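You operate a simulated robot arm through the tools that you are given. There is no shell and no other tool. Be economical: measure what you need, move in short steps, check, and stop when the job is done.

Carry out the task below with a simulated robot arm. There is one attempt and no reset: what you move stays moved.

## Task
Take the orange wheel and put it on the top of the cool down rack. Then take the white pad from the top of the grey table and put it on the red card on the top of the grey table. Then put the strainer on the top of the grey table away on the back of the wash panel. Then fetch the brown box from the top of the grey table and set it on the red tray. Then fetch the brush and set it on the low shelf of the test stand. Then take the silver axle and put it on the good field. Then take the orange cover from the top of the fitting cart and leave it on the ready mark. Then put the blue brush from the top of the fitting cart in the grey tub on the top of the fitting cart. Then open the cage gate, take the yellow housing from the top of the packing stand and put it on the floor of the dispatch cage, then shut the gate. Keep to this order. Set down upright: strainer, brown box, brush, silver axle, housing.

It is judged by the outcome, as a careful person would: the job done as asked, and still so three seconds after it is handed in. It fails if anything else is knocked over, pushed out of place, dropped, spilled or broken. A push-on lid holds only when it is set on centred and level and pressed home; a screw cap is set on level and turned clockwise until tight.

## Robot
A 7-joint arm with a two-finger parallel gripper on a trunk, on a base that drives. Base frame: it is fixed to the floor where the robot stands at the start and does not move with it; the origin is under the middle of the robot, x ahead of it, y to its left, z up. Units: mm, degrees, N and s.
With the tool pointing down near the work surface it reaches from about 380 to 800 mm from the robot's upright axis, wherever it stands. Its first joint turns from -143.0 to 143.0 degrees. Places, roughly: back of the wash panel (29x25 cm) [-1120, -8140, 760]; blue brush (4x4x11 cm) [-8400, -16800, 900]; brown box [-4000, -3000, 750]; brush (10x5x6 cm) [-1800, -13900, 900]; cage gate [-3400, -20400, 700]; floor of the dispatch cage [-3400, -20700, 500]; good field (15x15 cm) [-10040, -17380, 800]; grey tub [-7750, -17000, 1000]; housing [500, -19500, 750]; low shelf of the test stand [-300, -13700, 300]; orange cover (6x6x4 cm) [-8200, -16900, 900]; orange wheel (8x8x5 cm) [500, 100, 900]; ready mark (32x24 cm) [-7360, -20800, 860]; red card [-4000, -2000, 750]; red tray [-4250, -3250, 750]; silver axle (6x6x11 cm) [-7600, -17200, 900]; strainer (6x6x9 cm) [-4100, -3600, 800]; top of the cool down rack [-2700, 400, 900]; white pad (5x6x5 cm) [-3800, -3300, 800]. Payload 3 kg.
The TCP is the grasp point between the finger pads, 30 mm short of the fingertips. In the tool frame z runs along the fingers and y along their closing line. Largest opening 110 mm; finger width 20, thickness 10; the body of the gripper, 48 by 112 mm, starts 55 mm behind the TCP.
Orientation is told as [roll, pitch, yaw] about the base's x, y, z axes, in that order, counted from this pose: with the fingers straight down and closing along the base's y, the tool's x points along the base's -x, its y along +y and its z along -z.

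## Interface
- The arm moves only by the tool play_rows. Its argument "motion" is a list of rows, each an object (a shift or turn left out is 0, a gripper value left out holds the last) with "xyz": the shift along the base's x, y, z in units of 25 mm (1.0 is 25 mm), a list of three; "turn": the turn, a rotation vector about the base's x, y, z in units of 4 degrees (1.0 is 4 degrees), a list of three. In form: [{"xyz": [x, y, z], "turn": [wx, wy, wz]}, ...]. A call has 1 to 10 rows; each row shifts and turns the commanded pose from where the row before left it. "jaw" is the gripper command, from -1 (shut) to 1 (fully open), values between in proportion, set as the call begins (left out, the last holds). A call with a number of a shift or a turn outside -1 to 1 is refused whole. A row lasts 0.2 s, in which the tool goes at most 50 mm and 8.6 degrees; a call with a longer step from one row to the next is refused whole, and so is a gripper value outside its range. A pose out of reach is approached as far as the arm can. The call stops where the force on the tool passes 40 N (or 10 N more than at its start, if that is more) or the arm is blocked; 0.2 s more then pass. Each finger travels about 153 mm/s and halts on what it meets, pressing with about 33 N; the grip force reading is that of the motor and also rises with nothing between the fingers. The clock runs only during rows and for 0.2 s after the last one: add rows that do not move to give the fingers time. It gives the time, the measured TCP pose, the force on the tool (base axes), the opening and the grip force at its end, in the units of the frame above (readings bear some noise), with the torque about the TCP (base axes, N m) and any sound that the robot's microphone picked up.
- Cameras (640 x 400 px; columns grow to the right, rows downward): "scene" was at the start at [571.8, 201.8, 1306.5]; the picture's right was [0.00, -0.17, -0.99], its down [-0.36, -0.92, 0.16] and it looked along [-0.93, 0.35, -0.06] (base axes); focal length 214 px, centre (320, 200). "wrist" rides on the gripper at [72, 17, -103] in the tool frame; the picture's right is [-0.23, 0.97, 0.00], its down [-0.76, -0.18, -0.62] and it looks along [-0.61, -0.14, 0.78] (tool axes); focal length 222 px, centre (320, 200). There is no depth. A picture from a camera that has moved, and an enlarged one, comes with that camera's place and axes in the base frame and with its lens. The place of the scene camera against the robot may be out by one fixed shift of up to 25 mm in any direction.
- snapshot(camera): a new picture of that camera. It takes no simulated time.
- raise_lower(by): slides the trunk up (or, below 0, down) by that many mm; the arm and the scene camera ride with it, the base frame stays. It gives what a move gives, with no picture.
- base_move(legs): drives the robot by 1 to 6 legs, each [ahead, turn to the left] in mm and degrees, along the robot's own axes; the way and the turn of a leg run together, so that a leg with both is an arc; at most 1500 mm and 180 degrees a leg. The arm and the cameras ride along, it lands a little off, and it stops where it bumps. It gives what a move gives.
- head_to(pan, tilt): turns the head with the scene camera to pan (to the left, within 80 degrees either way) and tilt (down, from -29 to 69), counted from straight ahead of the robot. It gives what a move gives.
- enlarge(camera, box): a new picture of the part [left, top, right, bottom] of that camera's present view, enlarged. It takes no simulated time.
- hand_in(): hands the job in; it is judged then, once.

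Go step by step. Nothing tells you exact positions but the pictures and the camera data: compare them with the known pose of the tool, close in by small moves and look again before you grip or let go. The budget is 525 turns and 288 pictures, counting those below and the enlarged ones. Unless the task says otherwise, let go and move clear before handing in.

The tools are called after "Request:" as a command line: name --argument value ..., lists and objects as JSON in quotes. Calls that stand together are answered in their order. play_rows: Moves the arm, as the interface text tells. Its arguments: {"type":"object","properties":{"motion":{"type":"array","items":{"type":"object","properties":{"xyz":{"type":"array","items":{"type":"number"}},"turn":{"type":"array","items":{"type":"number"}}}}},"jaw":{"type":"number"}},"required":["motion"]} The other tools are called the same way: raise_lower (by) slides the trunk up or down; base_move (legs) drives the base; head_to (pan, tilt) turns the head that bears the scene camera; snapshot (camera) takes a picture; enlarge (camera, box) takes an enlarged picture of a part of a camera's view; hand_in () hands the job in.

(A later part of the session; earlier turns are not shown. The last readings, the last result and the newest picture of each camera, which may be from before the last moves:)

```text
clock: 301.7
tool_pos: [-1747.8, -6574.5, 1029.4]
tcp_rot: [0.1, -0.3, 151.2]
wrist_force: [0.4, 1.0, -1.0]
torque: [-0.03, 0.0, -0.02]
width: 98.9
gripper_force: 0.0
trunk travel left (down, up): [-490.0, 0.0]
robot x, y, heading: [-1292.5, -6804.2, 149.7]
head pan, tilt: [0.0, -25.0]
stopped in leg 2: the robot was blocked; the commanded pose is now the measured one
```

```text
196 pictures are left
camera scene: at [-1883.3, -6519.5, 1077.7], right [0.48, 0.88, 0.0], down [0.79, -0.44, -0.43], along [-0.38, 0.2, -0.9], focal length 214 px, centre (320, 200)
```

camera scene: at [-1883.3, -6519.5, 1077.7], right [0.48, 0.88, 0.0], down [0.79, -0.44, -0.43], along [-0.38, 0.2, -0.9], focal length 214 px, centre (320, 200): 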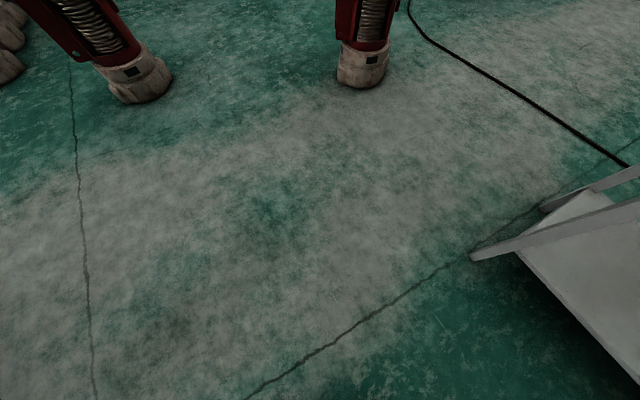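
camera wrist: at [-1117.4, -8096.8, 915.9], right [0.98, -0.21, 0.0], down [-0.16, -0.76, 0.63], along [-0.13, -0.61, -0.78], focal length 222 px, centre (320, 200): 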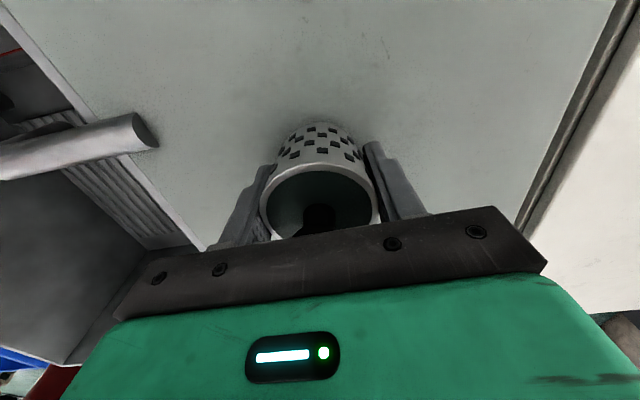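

Open floor again. I'll continue around the stand towards the grey table.

Request:
base_move --legs '[[0, -16], [1450, 0], [220, 0]]'

Request:
base_move --legs '[[0, -24], [1450, 0], [300, 0]]'

Request:
snapshot --camera "scene"

```text
clock: 311.2
tool_pos: [-2833.3, -5242.8, 1029.2]
tcp_rot: [0.1, -0.3, 135.1]
wrist_force: [0.0, 0.8, -0.5]
torque: [0.0, -0.05, 0.01]
width: 99.2
gripper_force: 0.0
trunk travel left (down, up): [-490.0, 0.0]
robot x, y, heading: [-2463.1, -5587.2, 134.0]
head pan, tilt: [0.0, -25.0]
```

```text
clock: 321.3
tool_pos: [-3323.3, -3490.6, 1028.7]
tcp_rot: [0.0, -0.2, 113.8]
wrist_force: [0.5, -0.7, 0.2]
torque: [0.0, 0.0, -0.02]
width: 98.8
gripper_force: 0.1
trunk travel left (down, up): [-490.0, 0.0]
robot x, y, heading: [-3101.0, -3946.1, 112.4]
head pan, tilt: [0.0, -25.0]
```

```text
195 pictures are left
camera scene: at [-3389.3, -3372.0, 1077.6], right [0.92, 0.4, 0.0], down [0.36, -0.83, -0.43], along [-0.17, 0.39, -0.9], focal length 214 px, centre (320, 200)
```

scene: 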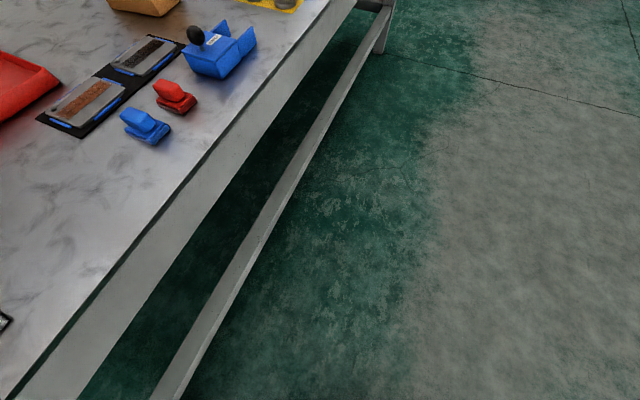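

I'll drive up to face the brown box and red tray around y≈-2980.

Request:
base_move --legs '[[0, -15], [970, 0], [0, 83]]'

Request:
snapshot --camera "scene"

```text
clock: 330.9
tool_pos: [-3732.7, -3005.1, 1028.4]
tcp_rot: [0.1, -0.2, -179.6]
wrist_force: [-0.4, 0.3, 0.4]
torque: [-0.05, 0.03, 0.0]
width: 98.8
gripper_force: 0.1
trunk travel left (down, up): [-490.0, 0.0]
robot x, y, heading: [-3224.2, -2916.9, 179.1]
head pan, tilt: [0.0, -25.0]
```

```text
194 pictures are left
camera scene: at [-3885.5, -3021.6, 1078.3], right [-0.01, 1.0, 0.0], down [0.9, 0.01, -0.43], along [-0.43, -0.01, -0.9], focal length 214 px, centre (320, 200)
```

scene: 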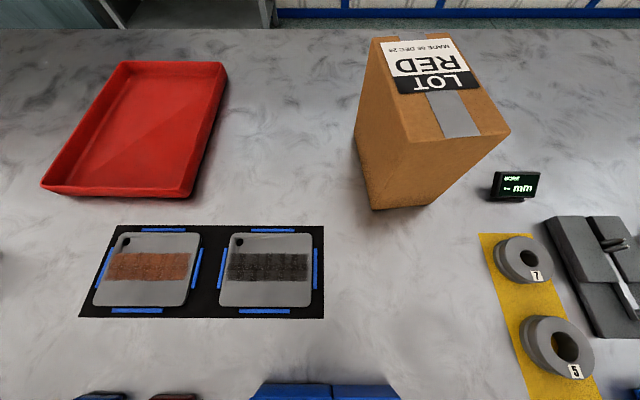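

The brown "LOT RED" box measures about 88×135×128 mm, centred near (-4070, -2898), turned about +4°. The tray spans x -4283..-4010, y -3390..-3187. I'll take a stance between the two so the arm can do it alone.

Request:
base_move --legs '[[0, 50], [205, 0], [0, -50]]'

Request:
snapshot --camera "scene"

```text
clock: 337.1
tool_pos: [-3863.6, -3164.5, 1029.8]
tcp_rot: [0.1, -0.2, -178.8]
wrist_force: [-1.2, 0.0, -0.7]
torque: [0.02, 0.04, 0.0]
width: 99.2
gripper_force: 0.0
trunk travel left (down, up): [-490.0, 0.0]
robot x, y, heading: [-3354.9, -3086.2, 179.3]
head pan, tilt: [0.0, -25.0]
```

```text
193 pictures are left
camera scene: at [-4016.3, -3181.7, 1079.0], right [-0.02, 1.0, 0.0], down [0.9, 0.02, -0.43], along [-0.43, -0.01, -0.9], focal length 214 px, centre (320, 200)
```

scene: 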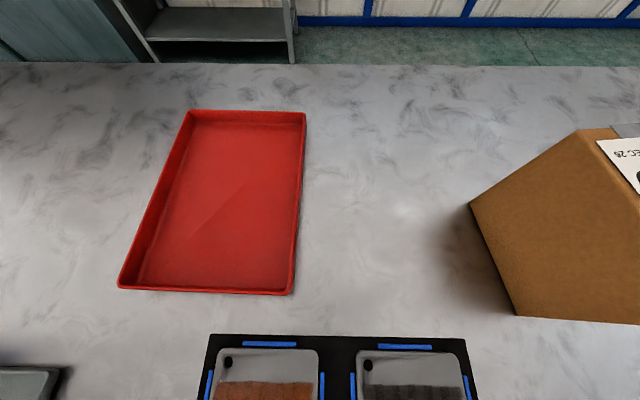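

Now I'll take the arm over the box with the jaws fully open.

Request:
play_rows --motion '[{"xyz": [-0.75, 0.96, 0], "turn": [0, 0, 0.08]}, {"xyz": [-0.75, 0.96, 0], "turn": [0, 0, 0.08]}, {"xyz": [-0.75, 0.96, 0], "turn": [0, 0, 0.08]}, {"xyz": [-0.75, 0.96, 0], "turn": [0, 0, 0.08]}, {"xyz": [-0.75, 0.96, 0], "turn": [0, 0, 0.08]}, {"xyz": [-0.75, 0.96, 0], "turn": [0, 0, 0.08]}, {"xyz": [-0.75, 0.96, 0], "turn": [0, 0, 0.08]}, {"xyz": [-0.75, 0.96, 0], "turn": [0, 0, 0.08]}, {"xyz": [-0.75, 0.96, 0], "turn": [0, 0, 0.08]}, {"xyz": [-0.75, 0.96, 0], "turn": [0, 0, 0.08]}]' --jaw 1

Request:
play_rows --motion '[{"xyz": [-0.75, 0.96, 0]}]'

Request:
snapshot --camera "wrist"

Request:
head_to --pan 0 --tilt 35

Request:
snapshot --camera "scene"

```text
clock: 339.3
tool_pos: [-4053.6, -2922.2, 1029.0]
tcp_rot: [0.2, -0.2, -175.6]
wrist_force: [-0.2, 0.6, -1.0]
torque: [-0.01, 0.0, 0.01]
width: 110.1
gripper_force: 0.1
trunk travel left (down, up): [-490.0, 0.0]
robot x, y, heading: [-3362.8, -3085.3, 179.3]
head pan, tilt: [0.0, -25.0]
```

```text
clock: 339.7
tool_pos: [-4072.5, -2899.8, 1030.4]
tcp_rot: [0.0, -0.3, -175.7]
wrist_force: [-0.2, -0.9, -0.2]
torque: [0.0, 0.01, 0.03]
width: 110.1
gripper_force: 0.0
trunk travel left (down, up): [-490.0, 0.0]
robot x, y, heading: [-3360.5, -3090.0, 179.4]
head pan, tilt: [0.0, -25.0]
```

```text
192 pictures are left
camera wrist: at [-3999.4, -2910.3, 1132.6], right [-0.15, -0.99, 0.0], down [-0.77, 0.12, 0.63], along [-0.62, 0.09, -0.78], focal length 222 px, centre (320, 200)
```

wrist: 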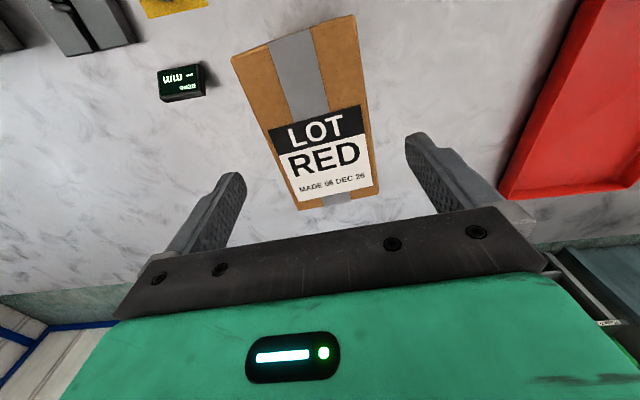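

```text
clock: 341.0
tool_pos: [-4073.0, -2899.6, 1031.4]
tcp_rot: [0.1, -0.2, -175.8]
wrist_force: [0.4, -1.0, -0.1]
torque: [-0.02, -0.01, -0.01]
width: 110.0
gripper_force: 0.0
trunk travel left (down, up): [-490.0, 0.0]
robot x, y, heading: [-3359.5, -3084.3, 179.7]
head pan, tilt: [0.0, 35.0]
```

```text
191 pictures are left
camera scene: at [-4132.6, -2918.9, 1060.7], right [-0.08, 1.0, 0.0], down [0.82, 0.06, 0.57], along [0.57, 0.04, -0.82], focal length 214 px, centre (320, 200)
```

scene: 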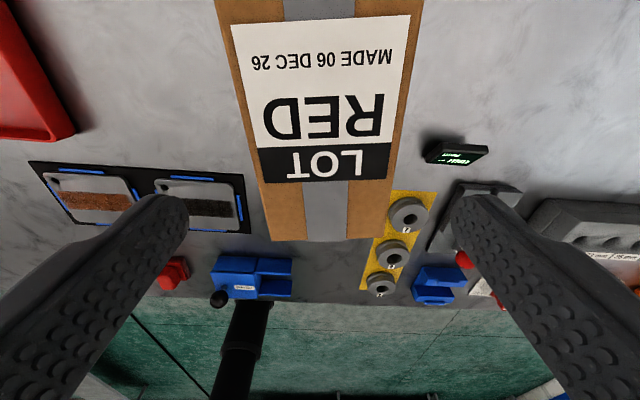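

The box top is centred near (-4083, -2898), turned +7°, about 92 mm wide. I'll turn 2.7° more and come down carefully.

Request:
play_rows --motion '[{"xyz": [-0.2, 0.06, -0.7], "turn": [0, 0, 0.7]}, {"xyz": [0, 0, -1]}, {"xyz": [0, 0, -0.7]}]'

Request:
snapshot --camera "wrist"

Request:
snapshot --camera "scene"

```text
clock: 341.8
tool_pos: [-4076.3, -2897.3, 970.5]
tcp_rot: [0.2, -0.2, -172.9]
wrist_force: [-0.6, 0.2, -1.2]
torque: [-0.01, -0.02, 0.0]
width: 110.0
gripper_force: 0.0
trunk travel left (down, up): [-490.0, 0.0]
robot x, y, heading: [-3356.7, -3088.9, 179.7]
head pan, tilt: [0.0, 35.0]
```

```text
190 pictures are left
camera wrist: at [-4002.8, -2905.0, 1073.9], right [-0.1, -0.99, 0.0], down [-0.78, 0.08, 0.63], along [-0.62, 0.06, -0.78], focal length 222 px, centre (320, 200)
```

wrist: 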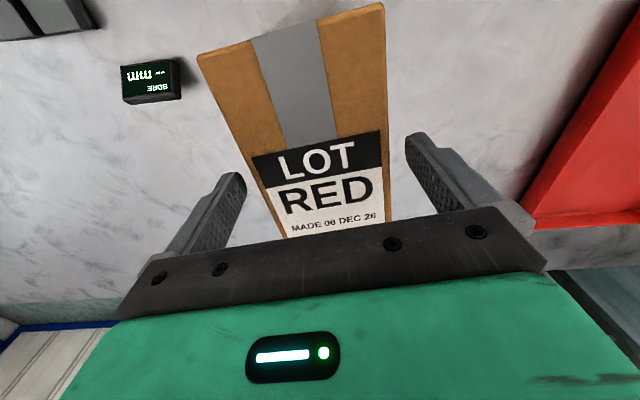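

```text
189 pictures are left
camera scene: at [-4136.3, -2919.7, 1001.9], right [-0.12, 0.99, 0.0], down [0.81, 0.1, 0.57], along [0.57, 0.07, -0.82], focal length 214 px, centre (320, 200)
```

scene: 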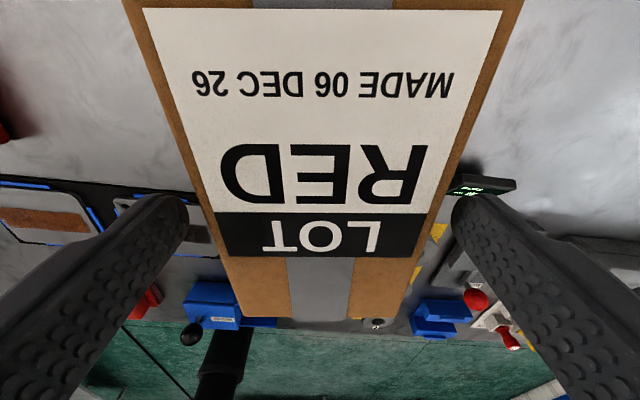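

The box is about 3 mm to the +y side. I'll correct and lower to z 900, then close.

Request:
play_rows --motion '[{"xyz": [0, 0.13, 0]}, {"xyz": [0, 0, -0.5]}, {"xyz": [0, 0, -0.8]}, {"xyz": [0, 0, -0.8]}, {"xyz": [0, 0, -0.7]}, {}]'

Request:
snapshot --camera "scene"

```text
clock: 343.1
tool_pos: [-4082.6, -2895.6, 910.4]
tcp_rot: [-0.2, -1.3, -172.8]
wrist_force: [6.7, -2.0, 19.9]
torque: [-0.06, 1.57, 0.33]
width: 110.0
gripper_force: 0.1
trunk travel left (down, up): [-490.0, 0.0]
robot x, y, heading: [-3360.3, -3084.8, 179.6]
head pan, tilt: [0.0, 35.0]
stopped in row 6: the force on the tool passed its limit at 48 N (the readings are from after the stop); the commanded pose is now the measured one
```

```text
188 pictures are left
camera scene: at [-4140.0, -2917.7, 943.6], right [-0.13, 0.99, 0.0], down [0.82, 0.1, 0.57], along [0.56, 0.07, -0.82], focal length 214 px, centre (320, 200)
```

scene: 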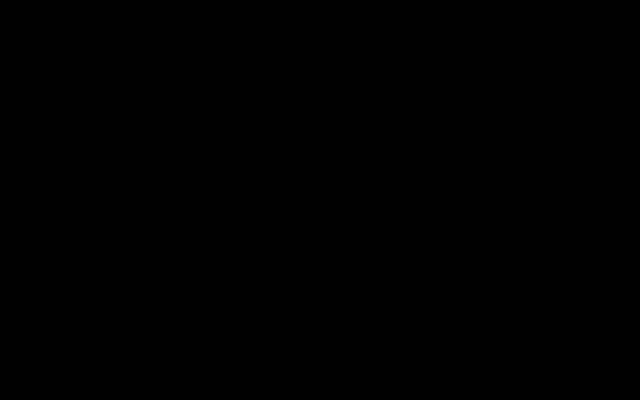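

The touch was ahead of the TCP, so it was the head, not the fingers, that met the box. I'll rise, swing the head up out of the way (pan 80, tilt 69), level the tool and descend again.

Request:
play_rows --motion '[{"xyz": [0, 0, 0.8]}, {"xyz": [0.2, -0.05, 0.8], "turn": [0, 0, 0]}, {}]'

Request:
head_to --pan 80 --tilt 69

Request:
snapshot --camera "wrist"

```text
clock: 343.9
tool_pos: [-4076.0, -2896.8, 947.0]
tcp_rot: [0.0, -1.0, -172.7]
wrist_force: [0.7, 1.5, -0.5]
torque: [0.0, 0.0, -0.03]
width: 110.0
gripper_force: 0.0
trunk travel left (down, up): [-490.0, 0.0]
robot x, y, heading: [-3356.6, -3088.2, 179.7]
head pan, tilt: [0.0, 35.0]
```

```text
clock: 345.4
tool_pos: [-4075.3, -2897.1, 947.4]
tcp_rot: [-0.2, -1.0, -172.8]
wrist_force: [-0.1, -0.5, 0.4]
torque: [-0.02, 0.0, 0.02]
width: 110.1
gripper_force: 0.1
trunk travel left (down, up): [-490.0, 0.0]
robot x, y, heading: [-3361.2, -3087.3, 179.6]
head pan, tilt: [80.0, 68.8]
```

```text
187 pictures are left
camera wrist: at [-4001.2, -2904.3, 1049.8], right [-0.1, -0.99, 0.0], down [-0.77, 0.08, 0.64], along [-0.63, 0.06, -0.77], focal length 222 px, centre (320, 200)
```

wrist: 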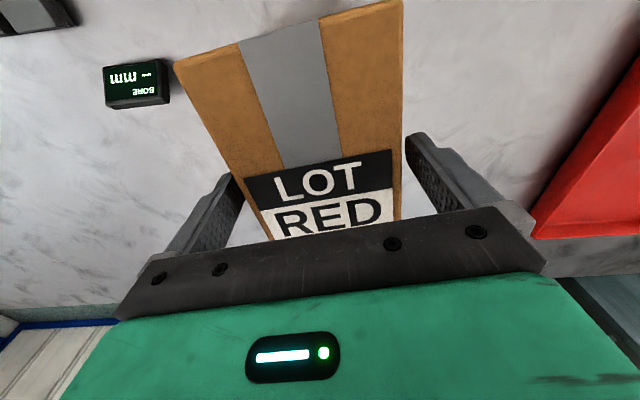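

The box is now centred between the fingers. I'll level the tool and lower 42 mm in small steps.

Request:
play_rows --motion '[{"turn": [0.03, -0.25, 0]}, {"xyz": [0, 0, -0.4]}, {"xyz": [0, 0, -0.4]}, {"xyz": [0, 0, -0.4]}, {"xyz": [0, 0, -0.4]}, {}]'

Request:
play_rows --motion '[{}, {}, {}]' --jaw -1

Request:
snapshot --camera "wrist"

```text
clock: 346.8
tool_pos: [-4076.6, -2896.8, 905.1]
tcp_rot: [-0.1, 0.1, -172.8]
wrist_force: [-0.2, 0.5, 0.9]
torque: [-0.02, 0.0, 0.04]
width: 110.1
gripper_force: 0.1
trunk travel left (down, up): [-490.0, 0.0]
robot x, y, heading: [-3356.9, -3085.2, 179.2]
head pan, tilt: [80.0, 68.8]
```

```text
clock: 347.6
tool_pos: [-4077.6, -2897.9, 905.5]
tcp_rot: [-0.1, 0.1, -172.9]
wrist_force: [-0.3, -4.2, -0.5]
torque: [-0.3, 0.13, 0.03]
width: 89.8
gripper_force: 32.8
trunk travel left (down, up): [-490.0, 0.0]
robot x, y, heading: [-3358.9, -3088.0, 179.7]
head pan, tilt: [80.0, 68.8]
```

```text
186 pictures are left
camera wrist: at [-4004.2, -2904.4, 1010.2], right [-0.1, -0.99, 0.0], down [-0.78, 0.08, 0.62], along [-0.62, 0.07, -0.78], focal length 222 px, centre (320, 200)
```

wrist: 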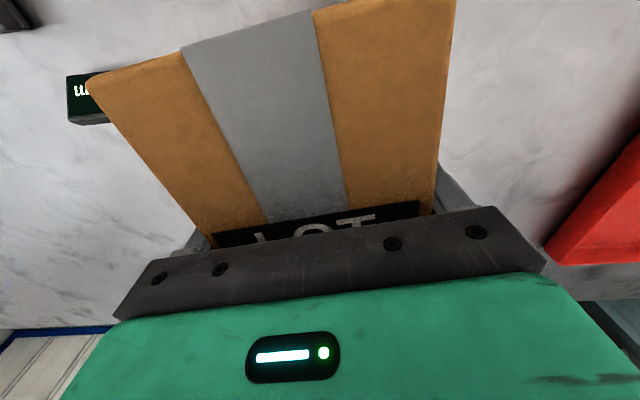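

Held at 90 mm. I'll lift it and carry it over to the tray, straightening the turn on the way.

Request:
play_rows --motion '[{"xyz": [0, 0, 0.5]}, {"xyz": [0, 0, 1]}, {"xyz": [0, 0, 1]}, {"xyz": [0, -0.8, 0.5]}, {"xyz": [0, -1, 0]}, {"xyz": [0, -1, 0]}, {"xyz": [0, -1, 0]}, {"xyz": [0, -1, 0]}, {"xyz": [0, -1, 0]}, {"xyz": [0, -1, 0]}]'

Request:
play_rows --motion '[{"xyz": [-0.16, -1, 0], "turn": [0, 0, -0.2]}, {"xyz": [-0.16, -1, 0], "turn": [0, 0, -0.2]}, {"xyz": [-0.16, -1, 0], "turn": [0, 0, -0.2]}, {"xyz": [-0.16, -1, 0], "turn": [0, 0, -0.2]}, {"xyz": [-0.16, -1, 0], "turn": [0, 0, -0.2]}, {"xyz": [-0.16, -1, 0], "turn": [0, 0, -0.2]}, {"xyz": [-0.16, -1, 0], "turn": [0, 0, -0.2]}, {"xyz": [-0.16, -1, 0], "turn": [0, 0, -0.2]}, {"xyz": [-0.1, -1, 0], "turn": [0, 0, -0.2]}]'

Request:
snapshot --camera "wrist"

```text
clock: 349.8
tool_pos: [-4078.0, -3066.6, 981.3]
tcp_rot: [0.0, 0.1, -172.9]
wrist_force: [0.4, 1.1, -11.9]
torque: [0.0, 0.03, -0.01]
width: 90.0
gripper_force: 32.7
trunk travel left (down, up): [-490.0, 0.0]
robot x, y, heading: [-3360.2, -3089.1, 179.8]
head pan, tilt: [80.0, 68.8]
```

```text
clock: 351.8
tool_pos: [-4112.2, -3290.9, 981.5]
tcp_rot: [0.0, 0.2, 179.9]
wrist_force: [0.9, 0.9, -11.8]
torque: [-0.01, -0.01, -0.01]
width: 89.9
gripper_force: 33.0
trunk travel left (down, up): [-490.0, 0.0]
robot x, y, heading: [-3359.1, -3085.2, 179.6]
head pan, tilt: [80.0, 68.8]
```

```text
185 pictures are left
camera wrist: at [-4040.4, -3307.3, 1084.8], right [-0.23, -0.97, 0.0], down [-0.76, 0.18, 0.62], along [-0.6, 0.14, -0.78], focal length 222 px, centre (320, 200)
```

wrist: 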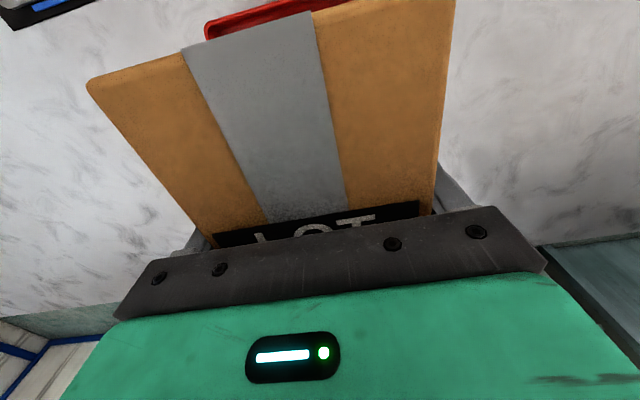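

The tray's corner shows where I expected it. I'll lower the box into the tray until contact.

Request:
play_rows --motion '[{"xyz": [0, -0.16, -0.8]}, {"xyz": [0, 0, -0.8]}, {"xyz": [0, 0, -0.5]}, {"xyz": [0, 0, -0.3]}, {"xyz": [0, 0, -0.15]}]'

Request:
play_rows --motion '[{"xyz": [0, 0, -0.1]}, {"xyz": [0, 0, -0.1]}, {}]'

```text
clock: 353.0
tool_pos: [-4112.3, -3294.9, 918.0]
tcp_rot: [-0.1, 0.0, -180.1]
wrist_force: [0.0, 0.3, -12.0]
torque: [-0.01, -0.02, -0.01]
width: 90.0
gripper_force: 33.4
trunk travel left (down, up): [-490.0, 0.0]
robot x, y, heading: [-3358.0, -3087.8, 179.4]
head pan, tilt: [80.0, 68.8]
```

```text
clock: 353.8
tool_pos: [-4111.3, -3296.0, 911.7]
tcp_rot: [-0.1, 0.2, -180.0]
wrist_force: [-0.9, 0.7, -11.5]
torque: [0.0, -0.02, 0.0]
width: 90.0
gripper_force: 32.8
trunk travel left (down, up): [-490.0, 0.0]
robot x, y, heading: [-3356.2, -3087.9, 179.8]
head pan, tilt: [80.0, 68.8]
```

Request:
play_rows --motion '[{"xyz": [0, 0, -0.08]}, {"xyz": [0, 0, -0.08]}, {}]'

Request:
snapshot --camera "wrist"

```text
clock: 354.6
tool_pos: [-4111.0, -3296.0, 910.8]
tcp_rot: [-0.1, -0.1, 180.0]
wrist_force: [-3.0, -0.1, 7.1]
torque: [-0.3, -1.04, -0.09]
width: 89.9
gripper_force: 33.3
trunk travel left (down, up): [-490.0, 0.0]
robot x, y, heading: [-3361.1, -3084.9, 179.5]
head pan, tilt: [80.0, 68.8]
```

```text
184 pictures are left
camera wrist: at [-4039.9, -3312.3, 1014.0], right [-0.23, -0.97, 0.0], down [-0.76, 0.18, 0.62], along [-0.61, 0.14, -0.78], focal length 222 px, centre (320, 200)
```

wrist: 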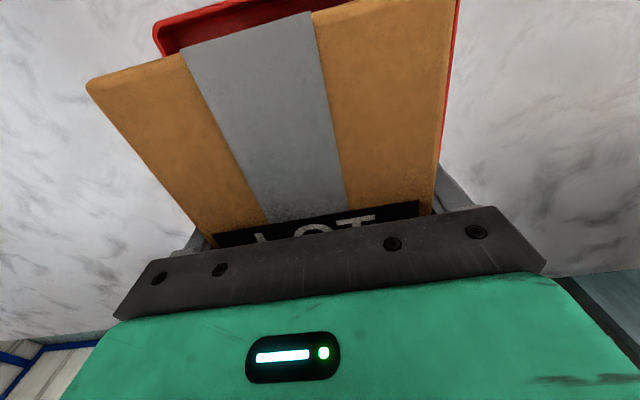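

Contact, but the torque says it bears on the near side. I'll lift 6 mm, go 12 mm deeper into the tray and lower again to be sure it rests flat on the floor.

Request:
play_rows --motion '[{"xyz": [0, 0, 0.3]}, {"xyz": [-0.5, 0, 0]}, {}, {"xyz": [0, 0, -0.2]}, {"xyz": [0, 0, -0.1]}, {}]'

Request:
play_rows --motion '[{"xyz": [0, 0, -0.08]}, {}]'

```text
clock: 356.0
tool_pos: [-4121.9, -3294.2, 910.3]
tcp_rot: [-0.1, 0.0, -179.9]
wrist_force: [2.9, 0.5, 4.2]
torque: [-0.52, 0.48, 0.09]
width: 90.1
gripper_force: 33.0
trunk travel left (down, up): [-490.0, 0.0]
robot x, y, heading: [-3357.1, -3086.1, 179.4]
head pan, tilt: [80.0, 68.8]
```

```text
clock: 356.6
tool_pos: [-4122.8, -3294.1, 911.4]
tcp_rot: [0.0, -0.2, 180.0]
wrist_force: [3.0, 1.0, 22.9]
torque: [-0.26, -0.78, -0.48]
width: 90.3
gripper_force: 33.0
trunk travel left (down, up): [-490.0, 0.0]
robot x, y, heading: [-3359.7, -3084.7, 179.7]
head pan, tilt: [80.0, 68.8]
```

Same height, resting on the tray floor. I'll release and rise.

Request:
play_rows --motion '[{}, {}]' --jaw 1

Request:
play_rows --motion '[{"xyz": [0, 0, 0.5]}, {"xyz": [0, 0, 1]}, {"xyz": [0, 0, 1]}, {"xyz": [0, 0, 1]}, {"xyz": [0, 0, 1]}, {"xyz": [0, 0, 1]}, {"xyz": [0.5, 0, 1]}, {"xyz": [1, 0, 0]}, {"xyz": [1, 0, 0]}, {"xyz": [1, 0, 0]}]'

Request:
snapshot --camera "wrist"

Request:
head_to --pan 0 --tilt -25

Request:
snapshot --camera "scene"

```text
clock: 357.2
tool_pos: [-4123.0, -3295.0, 908.4]
tcp_rot: [-0.1, 0.1, -180.0]
wrist_force: [0.6, -0.6, 0.0]
torque: [0.0, 0.01, -0.01]
width: 109.9
gripper_force: 0.1
trunk travel left (down, up): [-490.0, 0.0]
robot x, y, heading: [-3361.7, -3085.8, 179.8]
head pan, tilt: [80.0, 68.8]
```

```text
clock: 359.4
tool_pos: [-4035.1, -3296.7, 1071.8]
tcp_rot: [0.0, -0.1, -180.1]
wrist_force: [0.5, -0.8, -0.4]
torque: [-0.02, -0.02, 0.0]
width: 110.0
gripper_force: 0.0
trunk travel left (down, up): [-490.0, 0.0]
robot x, y, heading: [-3357.0, -3086.1, 179.5]
head pan, tilt: [80.0, 68.8]
```

```text
183 pictures are left
camera wrist: at [-3964.1, -3313.1, 1175.0], right [-0.23, -0.97, 0.0], down [-0.76, 0.18, 0.62], along [-0.61, 0.14, -0.78], focal length 222 px, centre (320, 200)
```

wrist: 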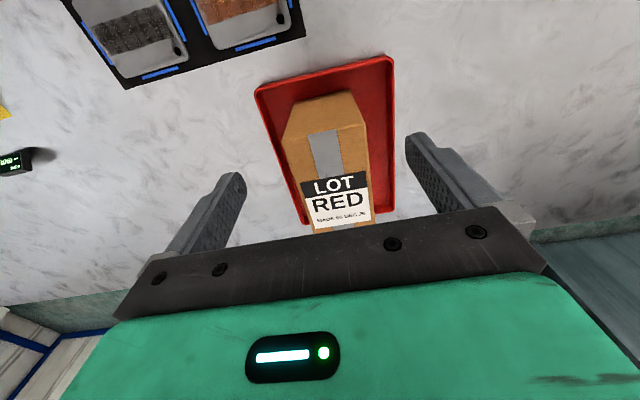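

```text
clock: 361.1
tool_pos: [-4035.1, -3296.0, 1070.4]
tcp_rot: [-0.1, 0.0, -179.9]
wrist_force: [0.1, 0.9, -0.1]
torque: [-0.02, 0.01, -0.05]
width: 109.8
gripper_force: 0.0
trunk travel left (down, up): [-490.0, 0.0]
robot x, y, heading: [-3358.2, -3086.9, 179.3]
head pan, tilt: [0.0, -25.0]
```

```text
182 pictures are left
camera scene: at [-4188.8, -3311.5, 1119.2], right [0.0, 1.0, 0.0], down [0.91, 0.0, -0.42], along [-0.42, 0.0, -0.91], focal length 214 px, centre (320, 200)
```

scene: 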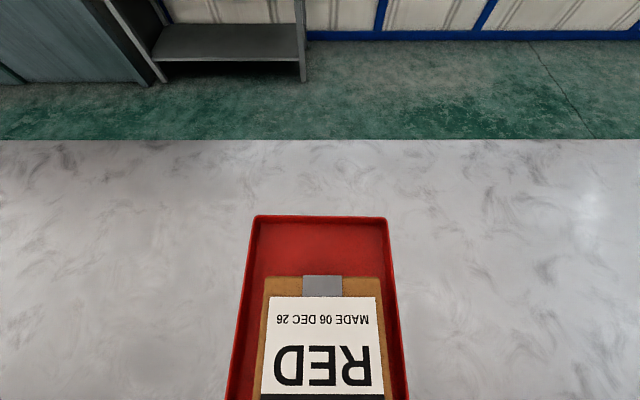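

The box stands upright in the tray. Next the brush near (-1800, -13900); I'll retract, turn and head down the aisle.

Request:
play_rows --motion '[{"xyz": [1, 0.8, 0]}, {"xyz": [1, 0.8, 0]}, {"xyz": [1, 0.8, 0]}, {"xyz": [1, 0.8, 0]}, {"xyz": [1, 0.8, 0]}, {"xyz": [1, 0.8, 0]}, {"xyz": [1, 0.8, 0]}, {"xyz": [1, 0.8, 0]}]'

Request:
base_move --legs '[[-300, 0], [0, 103]]'

Request:
base_move --legs '[[1300, 0], [1270, 0]]'

Request:
snapshot --camera "scene"

```text
clock: 362.9
tool_pos: [-3833.0, -3134.8, 1069.4]
tcp_rot: [0.0, 0.1, -180.0]
wrist_force: [-1.6, -1.3, -0.2]
torque: [0.07, 0.0, 0.0]
width: 110.1
gripper_force: 0.1
trunk travel left (down, up): [-490.0, 0.0]
robot x, y, heading: [-3358.3, -3086.6, 179.4]
head pan, tilt: [0.0, -25.0]
```

```text
clock: 369.1
tool_pos: [-2932.8, -3548.6, 1070.1]
tcp_rot: [-0.1, -0.1, -80.5]
wrist_force: [0.7, 0.1, 0.0]
torque: [0.01, 0.02, -0.03]
width: 109.9
gripper_force: 0.1
trunk travel left (down, up): [-490.0, 0.0]
robot x, y, heading: [-3128.6, -3090.7, -82.6]
head pan, tilt: [0.0, -25.0]
stopped in leg 2: the robot was blocked; the commanded pose is now the measured one
```

```text
clock: 379.0
tool_pos: [-2692.6, -5472.7, 1071.5]
tcp_rot: [-0.1, -0.3, -83.4]
wrist_force: [1.3, -0.2, 1.0]
torque: [-0.03, 0.03, -0.01]
width: 109.9
gripper_force: 0.0
trunk travel left (down, up): [-490.0, 0.0]
robot x, y, heading: [-2851.3, -5011.8, -90.6]
head pan, tilt: [0.0, -25.0]
stopped in leg 2: the robot was blocked; the commanded pose is now the measured one
```

```text
181 pictures are left
camera scene: at [-2683.6, -5631.9, 1120.0], right [-0.99, -0.12, 0.0], down [-0.1, 0.9, -0.43], along [0.05, -0.42, -0.9], focal length 214 px, centre (320, 200)
```

scene: 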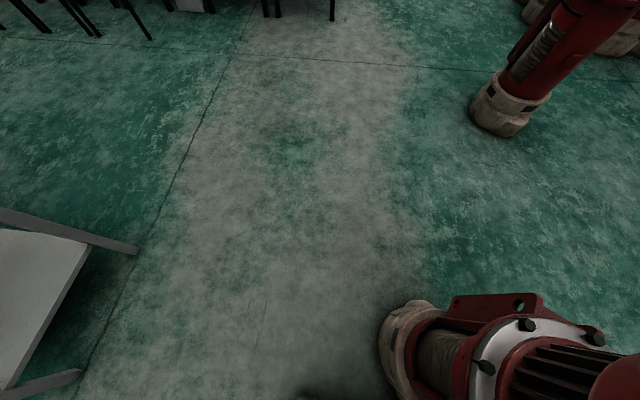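

I grazed the foot of the red pillar on the right. I'll back off, steer left around it and go on.

Request:
base_move --legs '[[-250, 0], [0, 20], [1000, 0]]'

Request:
snapshot --camera "scene"

```text
clock: 386.7
tool_pos: [-2212.2, -6060.1, 1070.6]
tcp_rot: [-0.1, 0.0, -62.7]
wrist_force: [0.8, 0.2, -0.3]
torque: [-0.04, 0.03, 0.02]
width: 110.0
gripper_force: 0.0
trunk travel left (down, up): [-490.0, 0.0]
robot x, y, heading: [-2525.3, -5681.5, -70.3]
head pan, tilt: [0.0, -25.0]
```

```text
180 pictures are left
camera scene: at [-2153.0, -6204.9, 1119.0], right [-0.89, -0.46, 0.0], down [-0.41, 0.81, -0.42], along [0.19, -0.38, -0.91], focal length 214 px, centre (320, 200)
```

scene: 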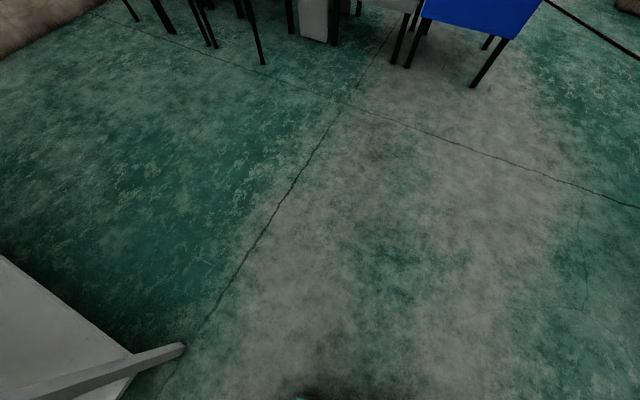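

I'll swing right to pass the tanks on their -x side, between them and the next pillar.

Request:
base_move --legs '[[0, -43], [1450, 0]]'

Request:
snapshot --camera "scene"

```text
clock: 395.7
tool_pos: [-3077.7, -7468.3, 1070.2]
tcp_rot: [-0.2, -0.1, -104.4]
wrist_force: [0.0, -0.1, 0.3]
torque: [0.05, 0.03, -0.02]
width: 110.0
gripper_force: 0.1
trunk travel left (down, up): [-490.0, 0.0]
robot x, y, heading: [-3057.2, -6978.6, -111.7]
head pan, tilt: [0.0, -25.0]
```

```text
179 pictures are left
camera scene: at [-3120.2, -7624.5, 1119.2], right [-0.97, 0.25, 0.0], down [0.22, 0.88, -0.42], along [-0.11, -0.41, -0.91], focal length 214 px, centre (320, 200)
```

scene: 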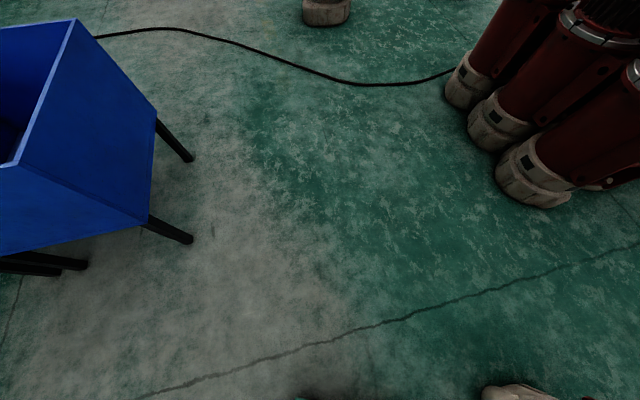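

Clear corridor at x≈-3050. I'll straighten up and continue 2 m.

Request:
base_move --legs '[[0, 14], [1400, 0], [700, 0]]'

Request:
snapshot --camera "scene"

```text
clock: 407.1
tool_pos: [-3215.7, -9556.3, 1070.6]
tcp_rot: [-0.1, -0.1, -89.4]
wrist_force: [-0.1, -0.8, 0.7]
torque: [0.0, -0.03, 0.0]
width: 109.7
gripper_force: 0.0
trunk travel left (down, up): [-490.0, 0.0]
robot x, y, heading: [-3325.3, -9080.5, -96.8]
head pan, tilt: [0.0, -25.0]
```

```text
178 pictures are left
camera scene: at [-3221.8, -9717.8, 1119.8], right [-1.0, -0.01, 0.0], down [-0.01, 0.91, -0.42], along [0.0, -0.42, -0.91], focal length 214 px, centre (320, 200)
```

scene: 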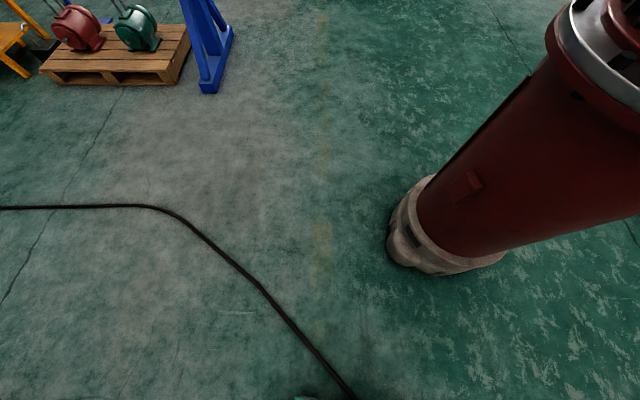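

I must keep clear of the next pillar on the right. I'll bear left and continue.

Request:
base_move --legs '[[0, 17], [1300, 0]]'

Request:
snapshot --camera "scene"

```text
clock: 414.5
tool_pos: [-2820.4, -10760.4, 1072.4]
tcp_rot: [-0.1, 0.0, -70.7]
wrist_force: [-0.4, -0.2, -0.1]
torque: [0.03, -0.01, -0.01]
width: 110.0
gripper_force: 0.0
trunk travel left (down, up): [-490.0, 0.0]
robot x, y, heading: [-3075.7, -10341.2, -78.2]
head pan, tilt: [0.0, -25.0]
```

```text
177 pictures are left
camera scene: at [-2779.1, -10913.7, 1120.1], right [-0.94, -0.33, 0.0], down [-0.3, 0.85, -0.42], along [0.14, -0.4, -0.91], focal length 214 px, centre (320, 200)
```

scene: 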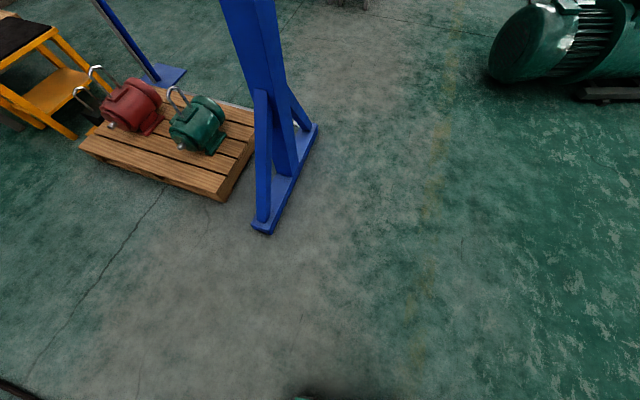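

The way continues between the blue gantry foot (x≈-2390) and a green motor (x≈-3670). On I go.

Request:
base_move --legs '[[0, -8], [1450, 0], [450, 0]]'

Request:
snapshot --camera "scene"

```text
clock: 424.7
tool_pos: [-2739.2, -12697.8, 1071.7]
tcp_rot: [-0.1, -0.1, -78.4]
wrist_force: [-0.2, 0.5, 1.0]
torque: [0.05, 0.0, 0.01]
width: 110.1
gripper_force: 0.1
trunk travel left (down, up): [-490.0, 0.0]
robot x, y, heading: [-2931.8, -12249.3, -85.9]
head pan, tilt: [0.0, -25.0]
```

```text
176 pictures are left
camera scene: at [-2716.9, -12855.5, 1120.6], right [-0.98, -0.2, 0.0], down [-0.18, 0.89, -0.42], along [0.08, -0.42, -0.91], focal length 214 px, centre (320, 200)
```

scene: 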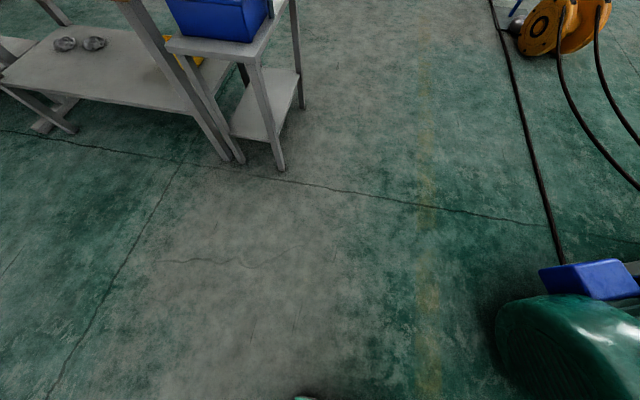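

There's the workbench with a low shelf (front y≈-13517, x -2010..-730), with a side table carrying a blue bin. The brush should be on top near (-1800, -13900). I'll drive in front of it.

Request:
base_move --legs '[[0, 55], [1250, 0]]'

Request:
base_move --legs '[[0, -59]]'

Request:
snapshot --camera "scene"

```text
clock: 433.4
tool_pos: [-1399.0, -13000.1, 1073.0]
tcp_rot: [-0.1, -0.1, -24.5]
wrist_force: [-0.4, -0.2, 0.0]
torque: [-0.05, 0.01, -0.01]
width: 110.1
gripper_force: 0.1
trunk travel left (down, up): [-490.0, 0.0]
robot x, y, heading: [-1877.6, -12892.7, -31.8]
head pan, tilt: [0.0, -25.0]
```

```text
clock: 436.5
tool_pos: [-1728.3, -13360.3, 1073.5]
tcp_rot: [-0.2, -0.1, -84.1]
wrist_force: [1.3, 0.9, -0.3]
torque: [0.0, 0.06, 0.01]
width: 109.7
gripper_force: 0.1
trunk travel left (down, up): [-490.0, 0.0]
robot x, y, heading: [-1833.8, -12894.5, -91.2]
head pan, tilt: [0.0, -25.0]
```

```text
175 pictures are left
camera scene: at [-1721.0, -13519.8, 1121.4], right [-0.99, -0.1, 0.0], down [-0.09, 0.9, -0.42], along [0.04, -0.42, -0.91], focal length 214 px, centre (320, 200)
```

scene: 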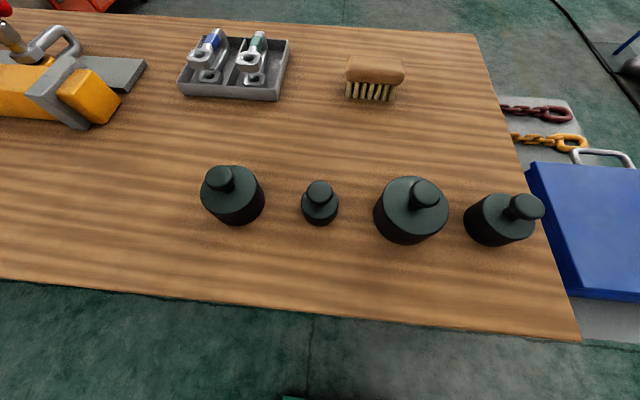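

The brush lies bristles-down at about (-1775, -13835), long side along x. Before gripping I want to see the test stand's low shelf near (-300, -13700); I'll look to the left.

Request:
head_to --pan 60 --tilt -10

Request:
snapshot --camera "scene"

```text
clock: 437.8
tool_pos: [-1728.0, -13360.1, 1073.4]
tcp_rot: [-0.1, -0.2, -84.2]
wrist_force: [-0.5, 0.0, -0.5]
torque: [0.0, 0.01, 0.01]
width: 109.5
gripper_force: 0.1
trunk travel left (down, up): [-490.0, 0.0]
robot x, y, heading: [-1835.3, -12893.8, -90.9]
head pan, tilt: [60.0, -10.0]
```

```text
174 pictures are left
camera scene: at [-1650.2, -13491.3, 1151.0], right [-0.5, -0.05, -0.86], down [0.05, 0.99, -0.09], along [0.87, -0.09, -0.49], focal length 214 px, centre (320, 200)
```

scene: 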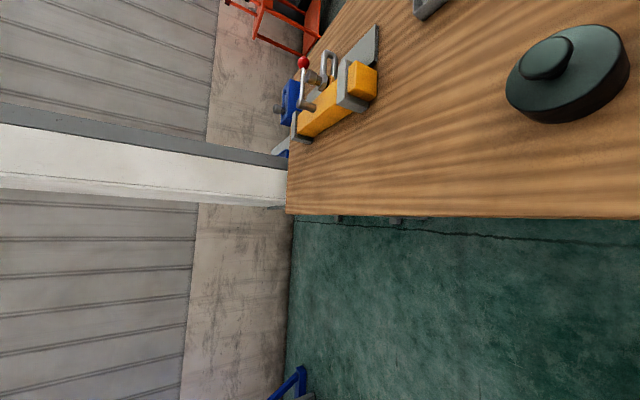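

The bench ends near x≈-860; the test stand must be beyond. I'll turn towards +x to look.

Request:
base_move --legs '[[0, 65], [350, 0]]'

Request:
head_to --pan 0 --tilt -29

Request:
snapshot --camera "scene"

```text
clock: 443.0
tool_pos: [-1057.0, -13150.4, 1073.1]
tcp_rot: [0.0, 0.0, -19.2]
wrist_force: [0.3, -0.7, -0.2]
torque: [0.01, -0.01, 0.01]
width: 109.7
gripper_force: 0.2
trunk travel left (down, up): [-490.0, 0.0]
robot x, y, heading: [-1531.4, -13074.6, -26.2]
head pan, tilt: [60.0, -10.0]
```

```text
clock: 444.3
tool_pos: [-1053.8, -13151.0, 1074.6]
tcp_rot: [-0.1, -0.2, -19.2]
wrist_force: [0.2, 0.1, -0.5]
torque: [0.03, 0.01, -0.01]
width: 110.2
gripper_force: 0.1
trunk travel left (down, up): [-490.0, 0.0]
robot x, y, heading: [-1534.2, -13075.9, -26.1]
head pan, tilt: [0.0, -28.6]
```

```text
173 pictures are left
camera scene: at [-920.2, -13214.2, 1126.8], right [-0.33, -0.94, 0.0], down [-0.83, 0.29, -0.48], along [0.45, -0.16, -0.88], focal length 214 px, centre (320, 200)
```

scene: 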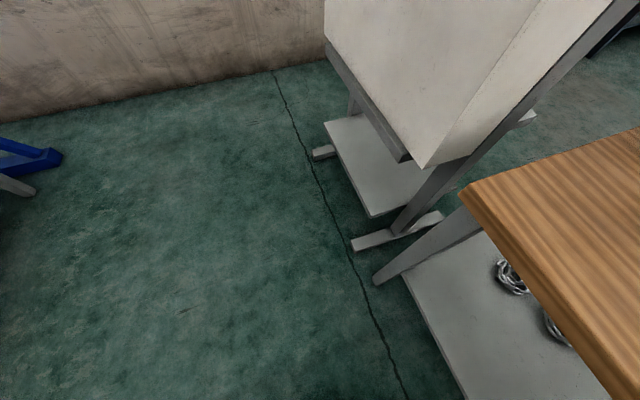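

The test stand has an open low shelf: front edge y≈-13530, x -640..-46, with a white housing above whose front is at y≈-13660. I'll pick the brush lengthwise with the tool tilted forward and keep that tilt for placing. First back to the bench.

Request:
base_move --legs '[[0, 49], [-260, 0], [0, -113]]'

Request:
snapshot --camera "scene"

```text
clock: 453.3
tool_pos: [-1626.1, -13639.7, 1074.5]
tcp_rot: [0.0, -0.1, -82.7]
wrist_force: [0.7, 0.4, 0.4]
torque: [0.06, 0.01, 0.02]
width: 109.9
gripper_force: 0.0
trunk travel left (down, up): [-490.0, 0.0]
robot x, y, heading: [-1716.0, -13180.5, -89.2]
head pan, tilt: [0.0, -28.6]
```

```text
172 pictures are left
camera scene: at [-1614.0, -13803.9, 1126.7], right [-0.99, -0.13, 0.0], down [-0.11, 0.87, -0.48], along [0.06, -0.48, -0.88], focal length 214 px, centre (320, 200)
```

scene: 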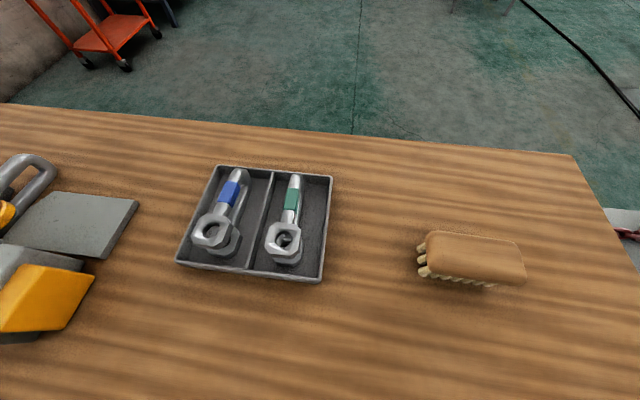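

I'll bring the gripper above the brush and look from there.

Request:
play_rows --motion '[{"xyz": [-0.6, -0.9, 0], "turn": [0, 0, -0.2]}, {"xyz": [-0.6, -0.9, 0], "turn": [0, 0, -0.2]}, {"xyz": [-0.6, -0.9, 0], "turn": [0, 0, -0.2]}, {"xyz": [-0.6, -0.9, 0], "turn": [0, 0, -0.2]}, {"xyz": [-0.6, -0.9, 0], "turn": [0, 0, -0.2]}, {"xyz": [-0.6, -0.9, 0], "turn": [0, 0, -0.2]}, {"xyz": [-0.6, -0.9, 0], "turn": [0, 0, -0.2]}, {"xyz": [-0.6, -0.9, 0], "turn": [0, 0, -0.2]}, {"xyz": [-0.6, -0.9, 0], "turn": [0, 0, -0.2]}]' --jaw 1

Request:
snapshot --camera "wrist"

```text
clock: 455.3
tool_pos: [-1761.8, -13844.5, 1073.1]
tcp_rot: [-0.1, -0.1, -89.9]
wrist_force: [-0.1, -0.3, 0.7]
torque: [-0.05, 0.03, 0.0]
width: 110.0
gripper_force: 0.1
trunk travel left (down, up): [-490.0, 0.0]
robot x, y, heading: [-1717.1, -13177.4, -89.5]
head pan, tilt: [0.0, -28.6]
```

```text
171 pictures are left
camera wrist: at [-1746.5, -13770.4, 1176.8], right [0.97, -0.23, 0.0], down [-0.18, -0.76, 0.62], along [-0.14, -0.61, -0.78], focal length 222 px, centre (320, 200)
```

wrist: 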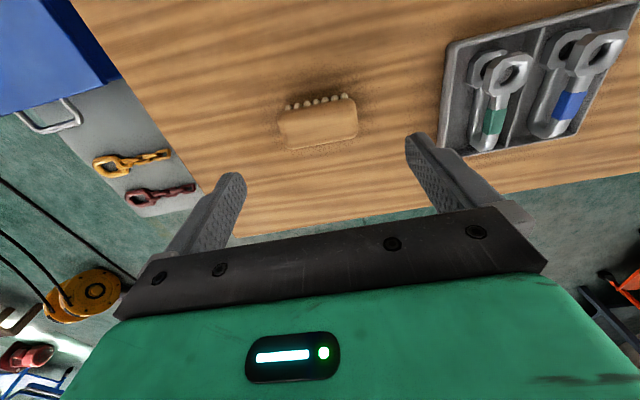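

The brush top is at (-1770, -13871, 887), aligned with x and about 100 mm long. I'll tilt the tool 25° forward and approach along its axis.

Request:
play_rows --motion '[{"xyz": [-0.05, 0.137, -0.514], "turn": [-0.893, 0, 0]}, {"xyz": [-0.05, 0.137, -0.514], "turn": [-0.893, 0, 0]}, {"xyz": [-0.05, 0.137, -0.514], "turn": [-0.893, 0, 0]}, {"xyz": [-0.05, 0.137, -0.514], "turn": [-0.893, 0, 0]}, {"xyz": [-0.05, 0.137, -0.514], "turn": [-0.893, 0, 0]}, {"xyz": [-0.05, 0.137, -0.514], "turn": [-0.893, 0, 0]}, {"xyz": [-0.05, 0.137, -0.514], "turn": [-0.893, 0, 0]}, {}]'

Request:
snapshot --camera "wrist"

```text
clock: 457.1
tool_pos: [-1769.9, -13819.1, 984.1]
tcp_rot: [-0.1, -25.1, -89.8]
wrist_force: [-0.3, -0.8, -0.6]
torque: [0.01, 0.02, -0.02]
width: 109.9
gripper_force: 0.1
trunk travel left (down, up): [-490.0, 0.0]
robot x, y, heading: [-1718.0, -13176.2, -89.6]
head pan, tilt: [0.0, -28.6]
```

```text
170 pictures are left
camera wrist: at [-1754.1, -13708.6, 1047.9], right [0.97, -0.2, 0.09], down [-0.18, -0.43, 0.89], along [-0.14, -0.88, -0.45], focal length 222 px, centre (320, 200)
```

wrist: 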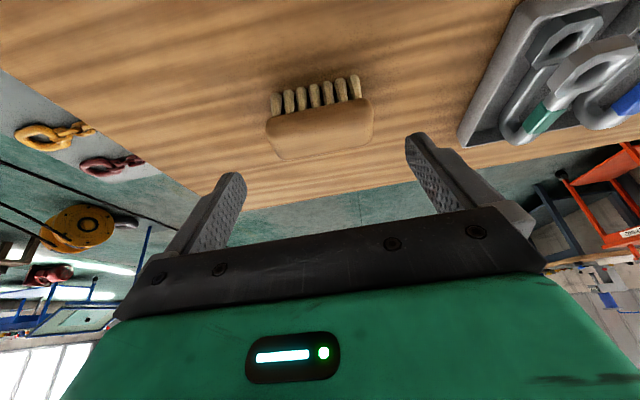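

Centred in x. The brush seems about 8 mm farther in y; I'll approach most of the way and check again.

Request:
play_rows --motion '[{"xyz": [0, -0.5, -0.8]}, {"xyz": [0, -0.45, -0.8]}, {"xyz": [0, -0.45, -0.8]}, {"xyz": [0, -0.4, -0.6]}]'

Request:
snapshot --camera "wrist"

```text
clock: 458.1
tool_pos: [-1768.4, -13861.8, 909.1]
tcp_rot: [-0.1, -25.0, -89.8]
wrist_force: [-0.3, 0.8, 0.1]
torque: [-0.01, 0.0, -0.02]
width: 110.0
gripper_force: 0.1
trunk travel left (down, up): [-490.0, 0.0]
robot x, y, heading: [-1711.7, -13179.9, -89.6]
head pan, tilt: [0.0, -28.6]
```

```text
169 pictures are left
camera wrist: at [-1754.1, -13752.5, 972.1], right [0.97, -0.2, 0.09], down [-0.18, -0.43, 0.89], along [-0.14, -0.88, -0.45], focal length 222 px, centre (320, 200)
```

wrist: 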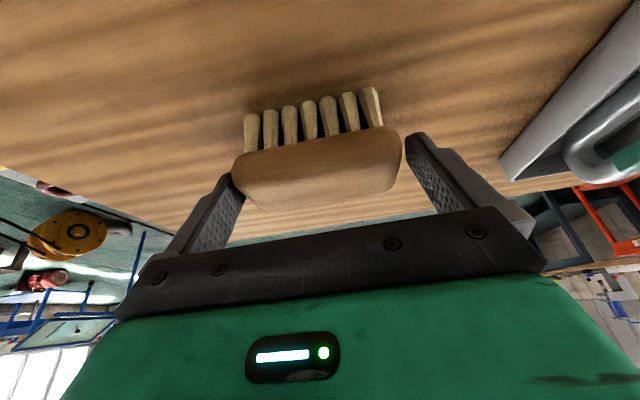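

The block lies about 24 mm ahead along the tool axis, centred. I'll advance 24 mm and close.

Request:
play_rows --motion '[{"xyz": [-0.04, -0.14, -0.3]}, {"xyz": [0, -0.14, -0.3]}, {"xyz": [0, -0.13, -0.28]}, {}]'

Request:
snapshot --camera "wrist"

```text
clock: 459.1
tool_pos: [-1770.3, -13874.4, 887.1]
tcp_rot: [-0.1, -25.1, -89.8]
wrist_force: [0.6, -0.5, 0.4]
torque: [0.02, 0.02, -0.03]
width: 110.1
gripper_force: 0.1
trunk travel left (down, up): [-490.0, 0.0]
robot x, y, heading: [-1712.6, -13178.6, -89.4]
head pan, tilt: [0.0, -28.6]
```

```text
168 pictures are left
camera wrist: at [-1754.8, -13764.2, 950.7], right [0.97, -0.2, 0.09], down [-0.17, -0.43, 0.89], along [-0.14, -0.88, -0.45], focal length 222 px, centre (320, 200)
```

wrist: 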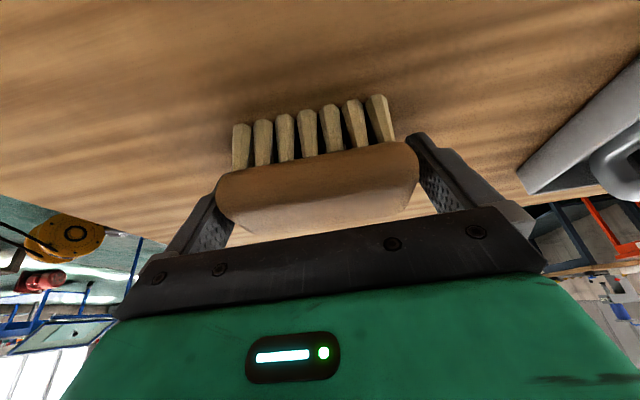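

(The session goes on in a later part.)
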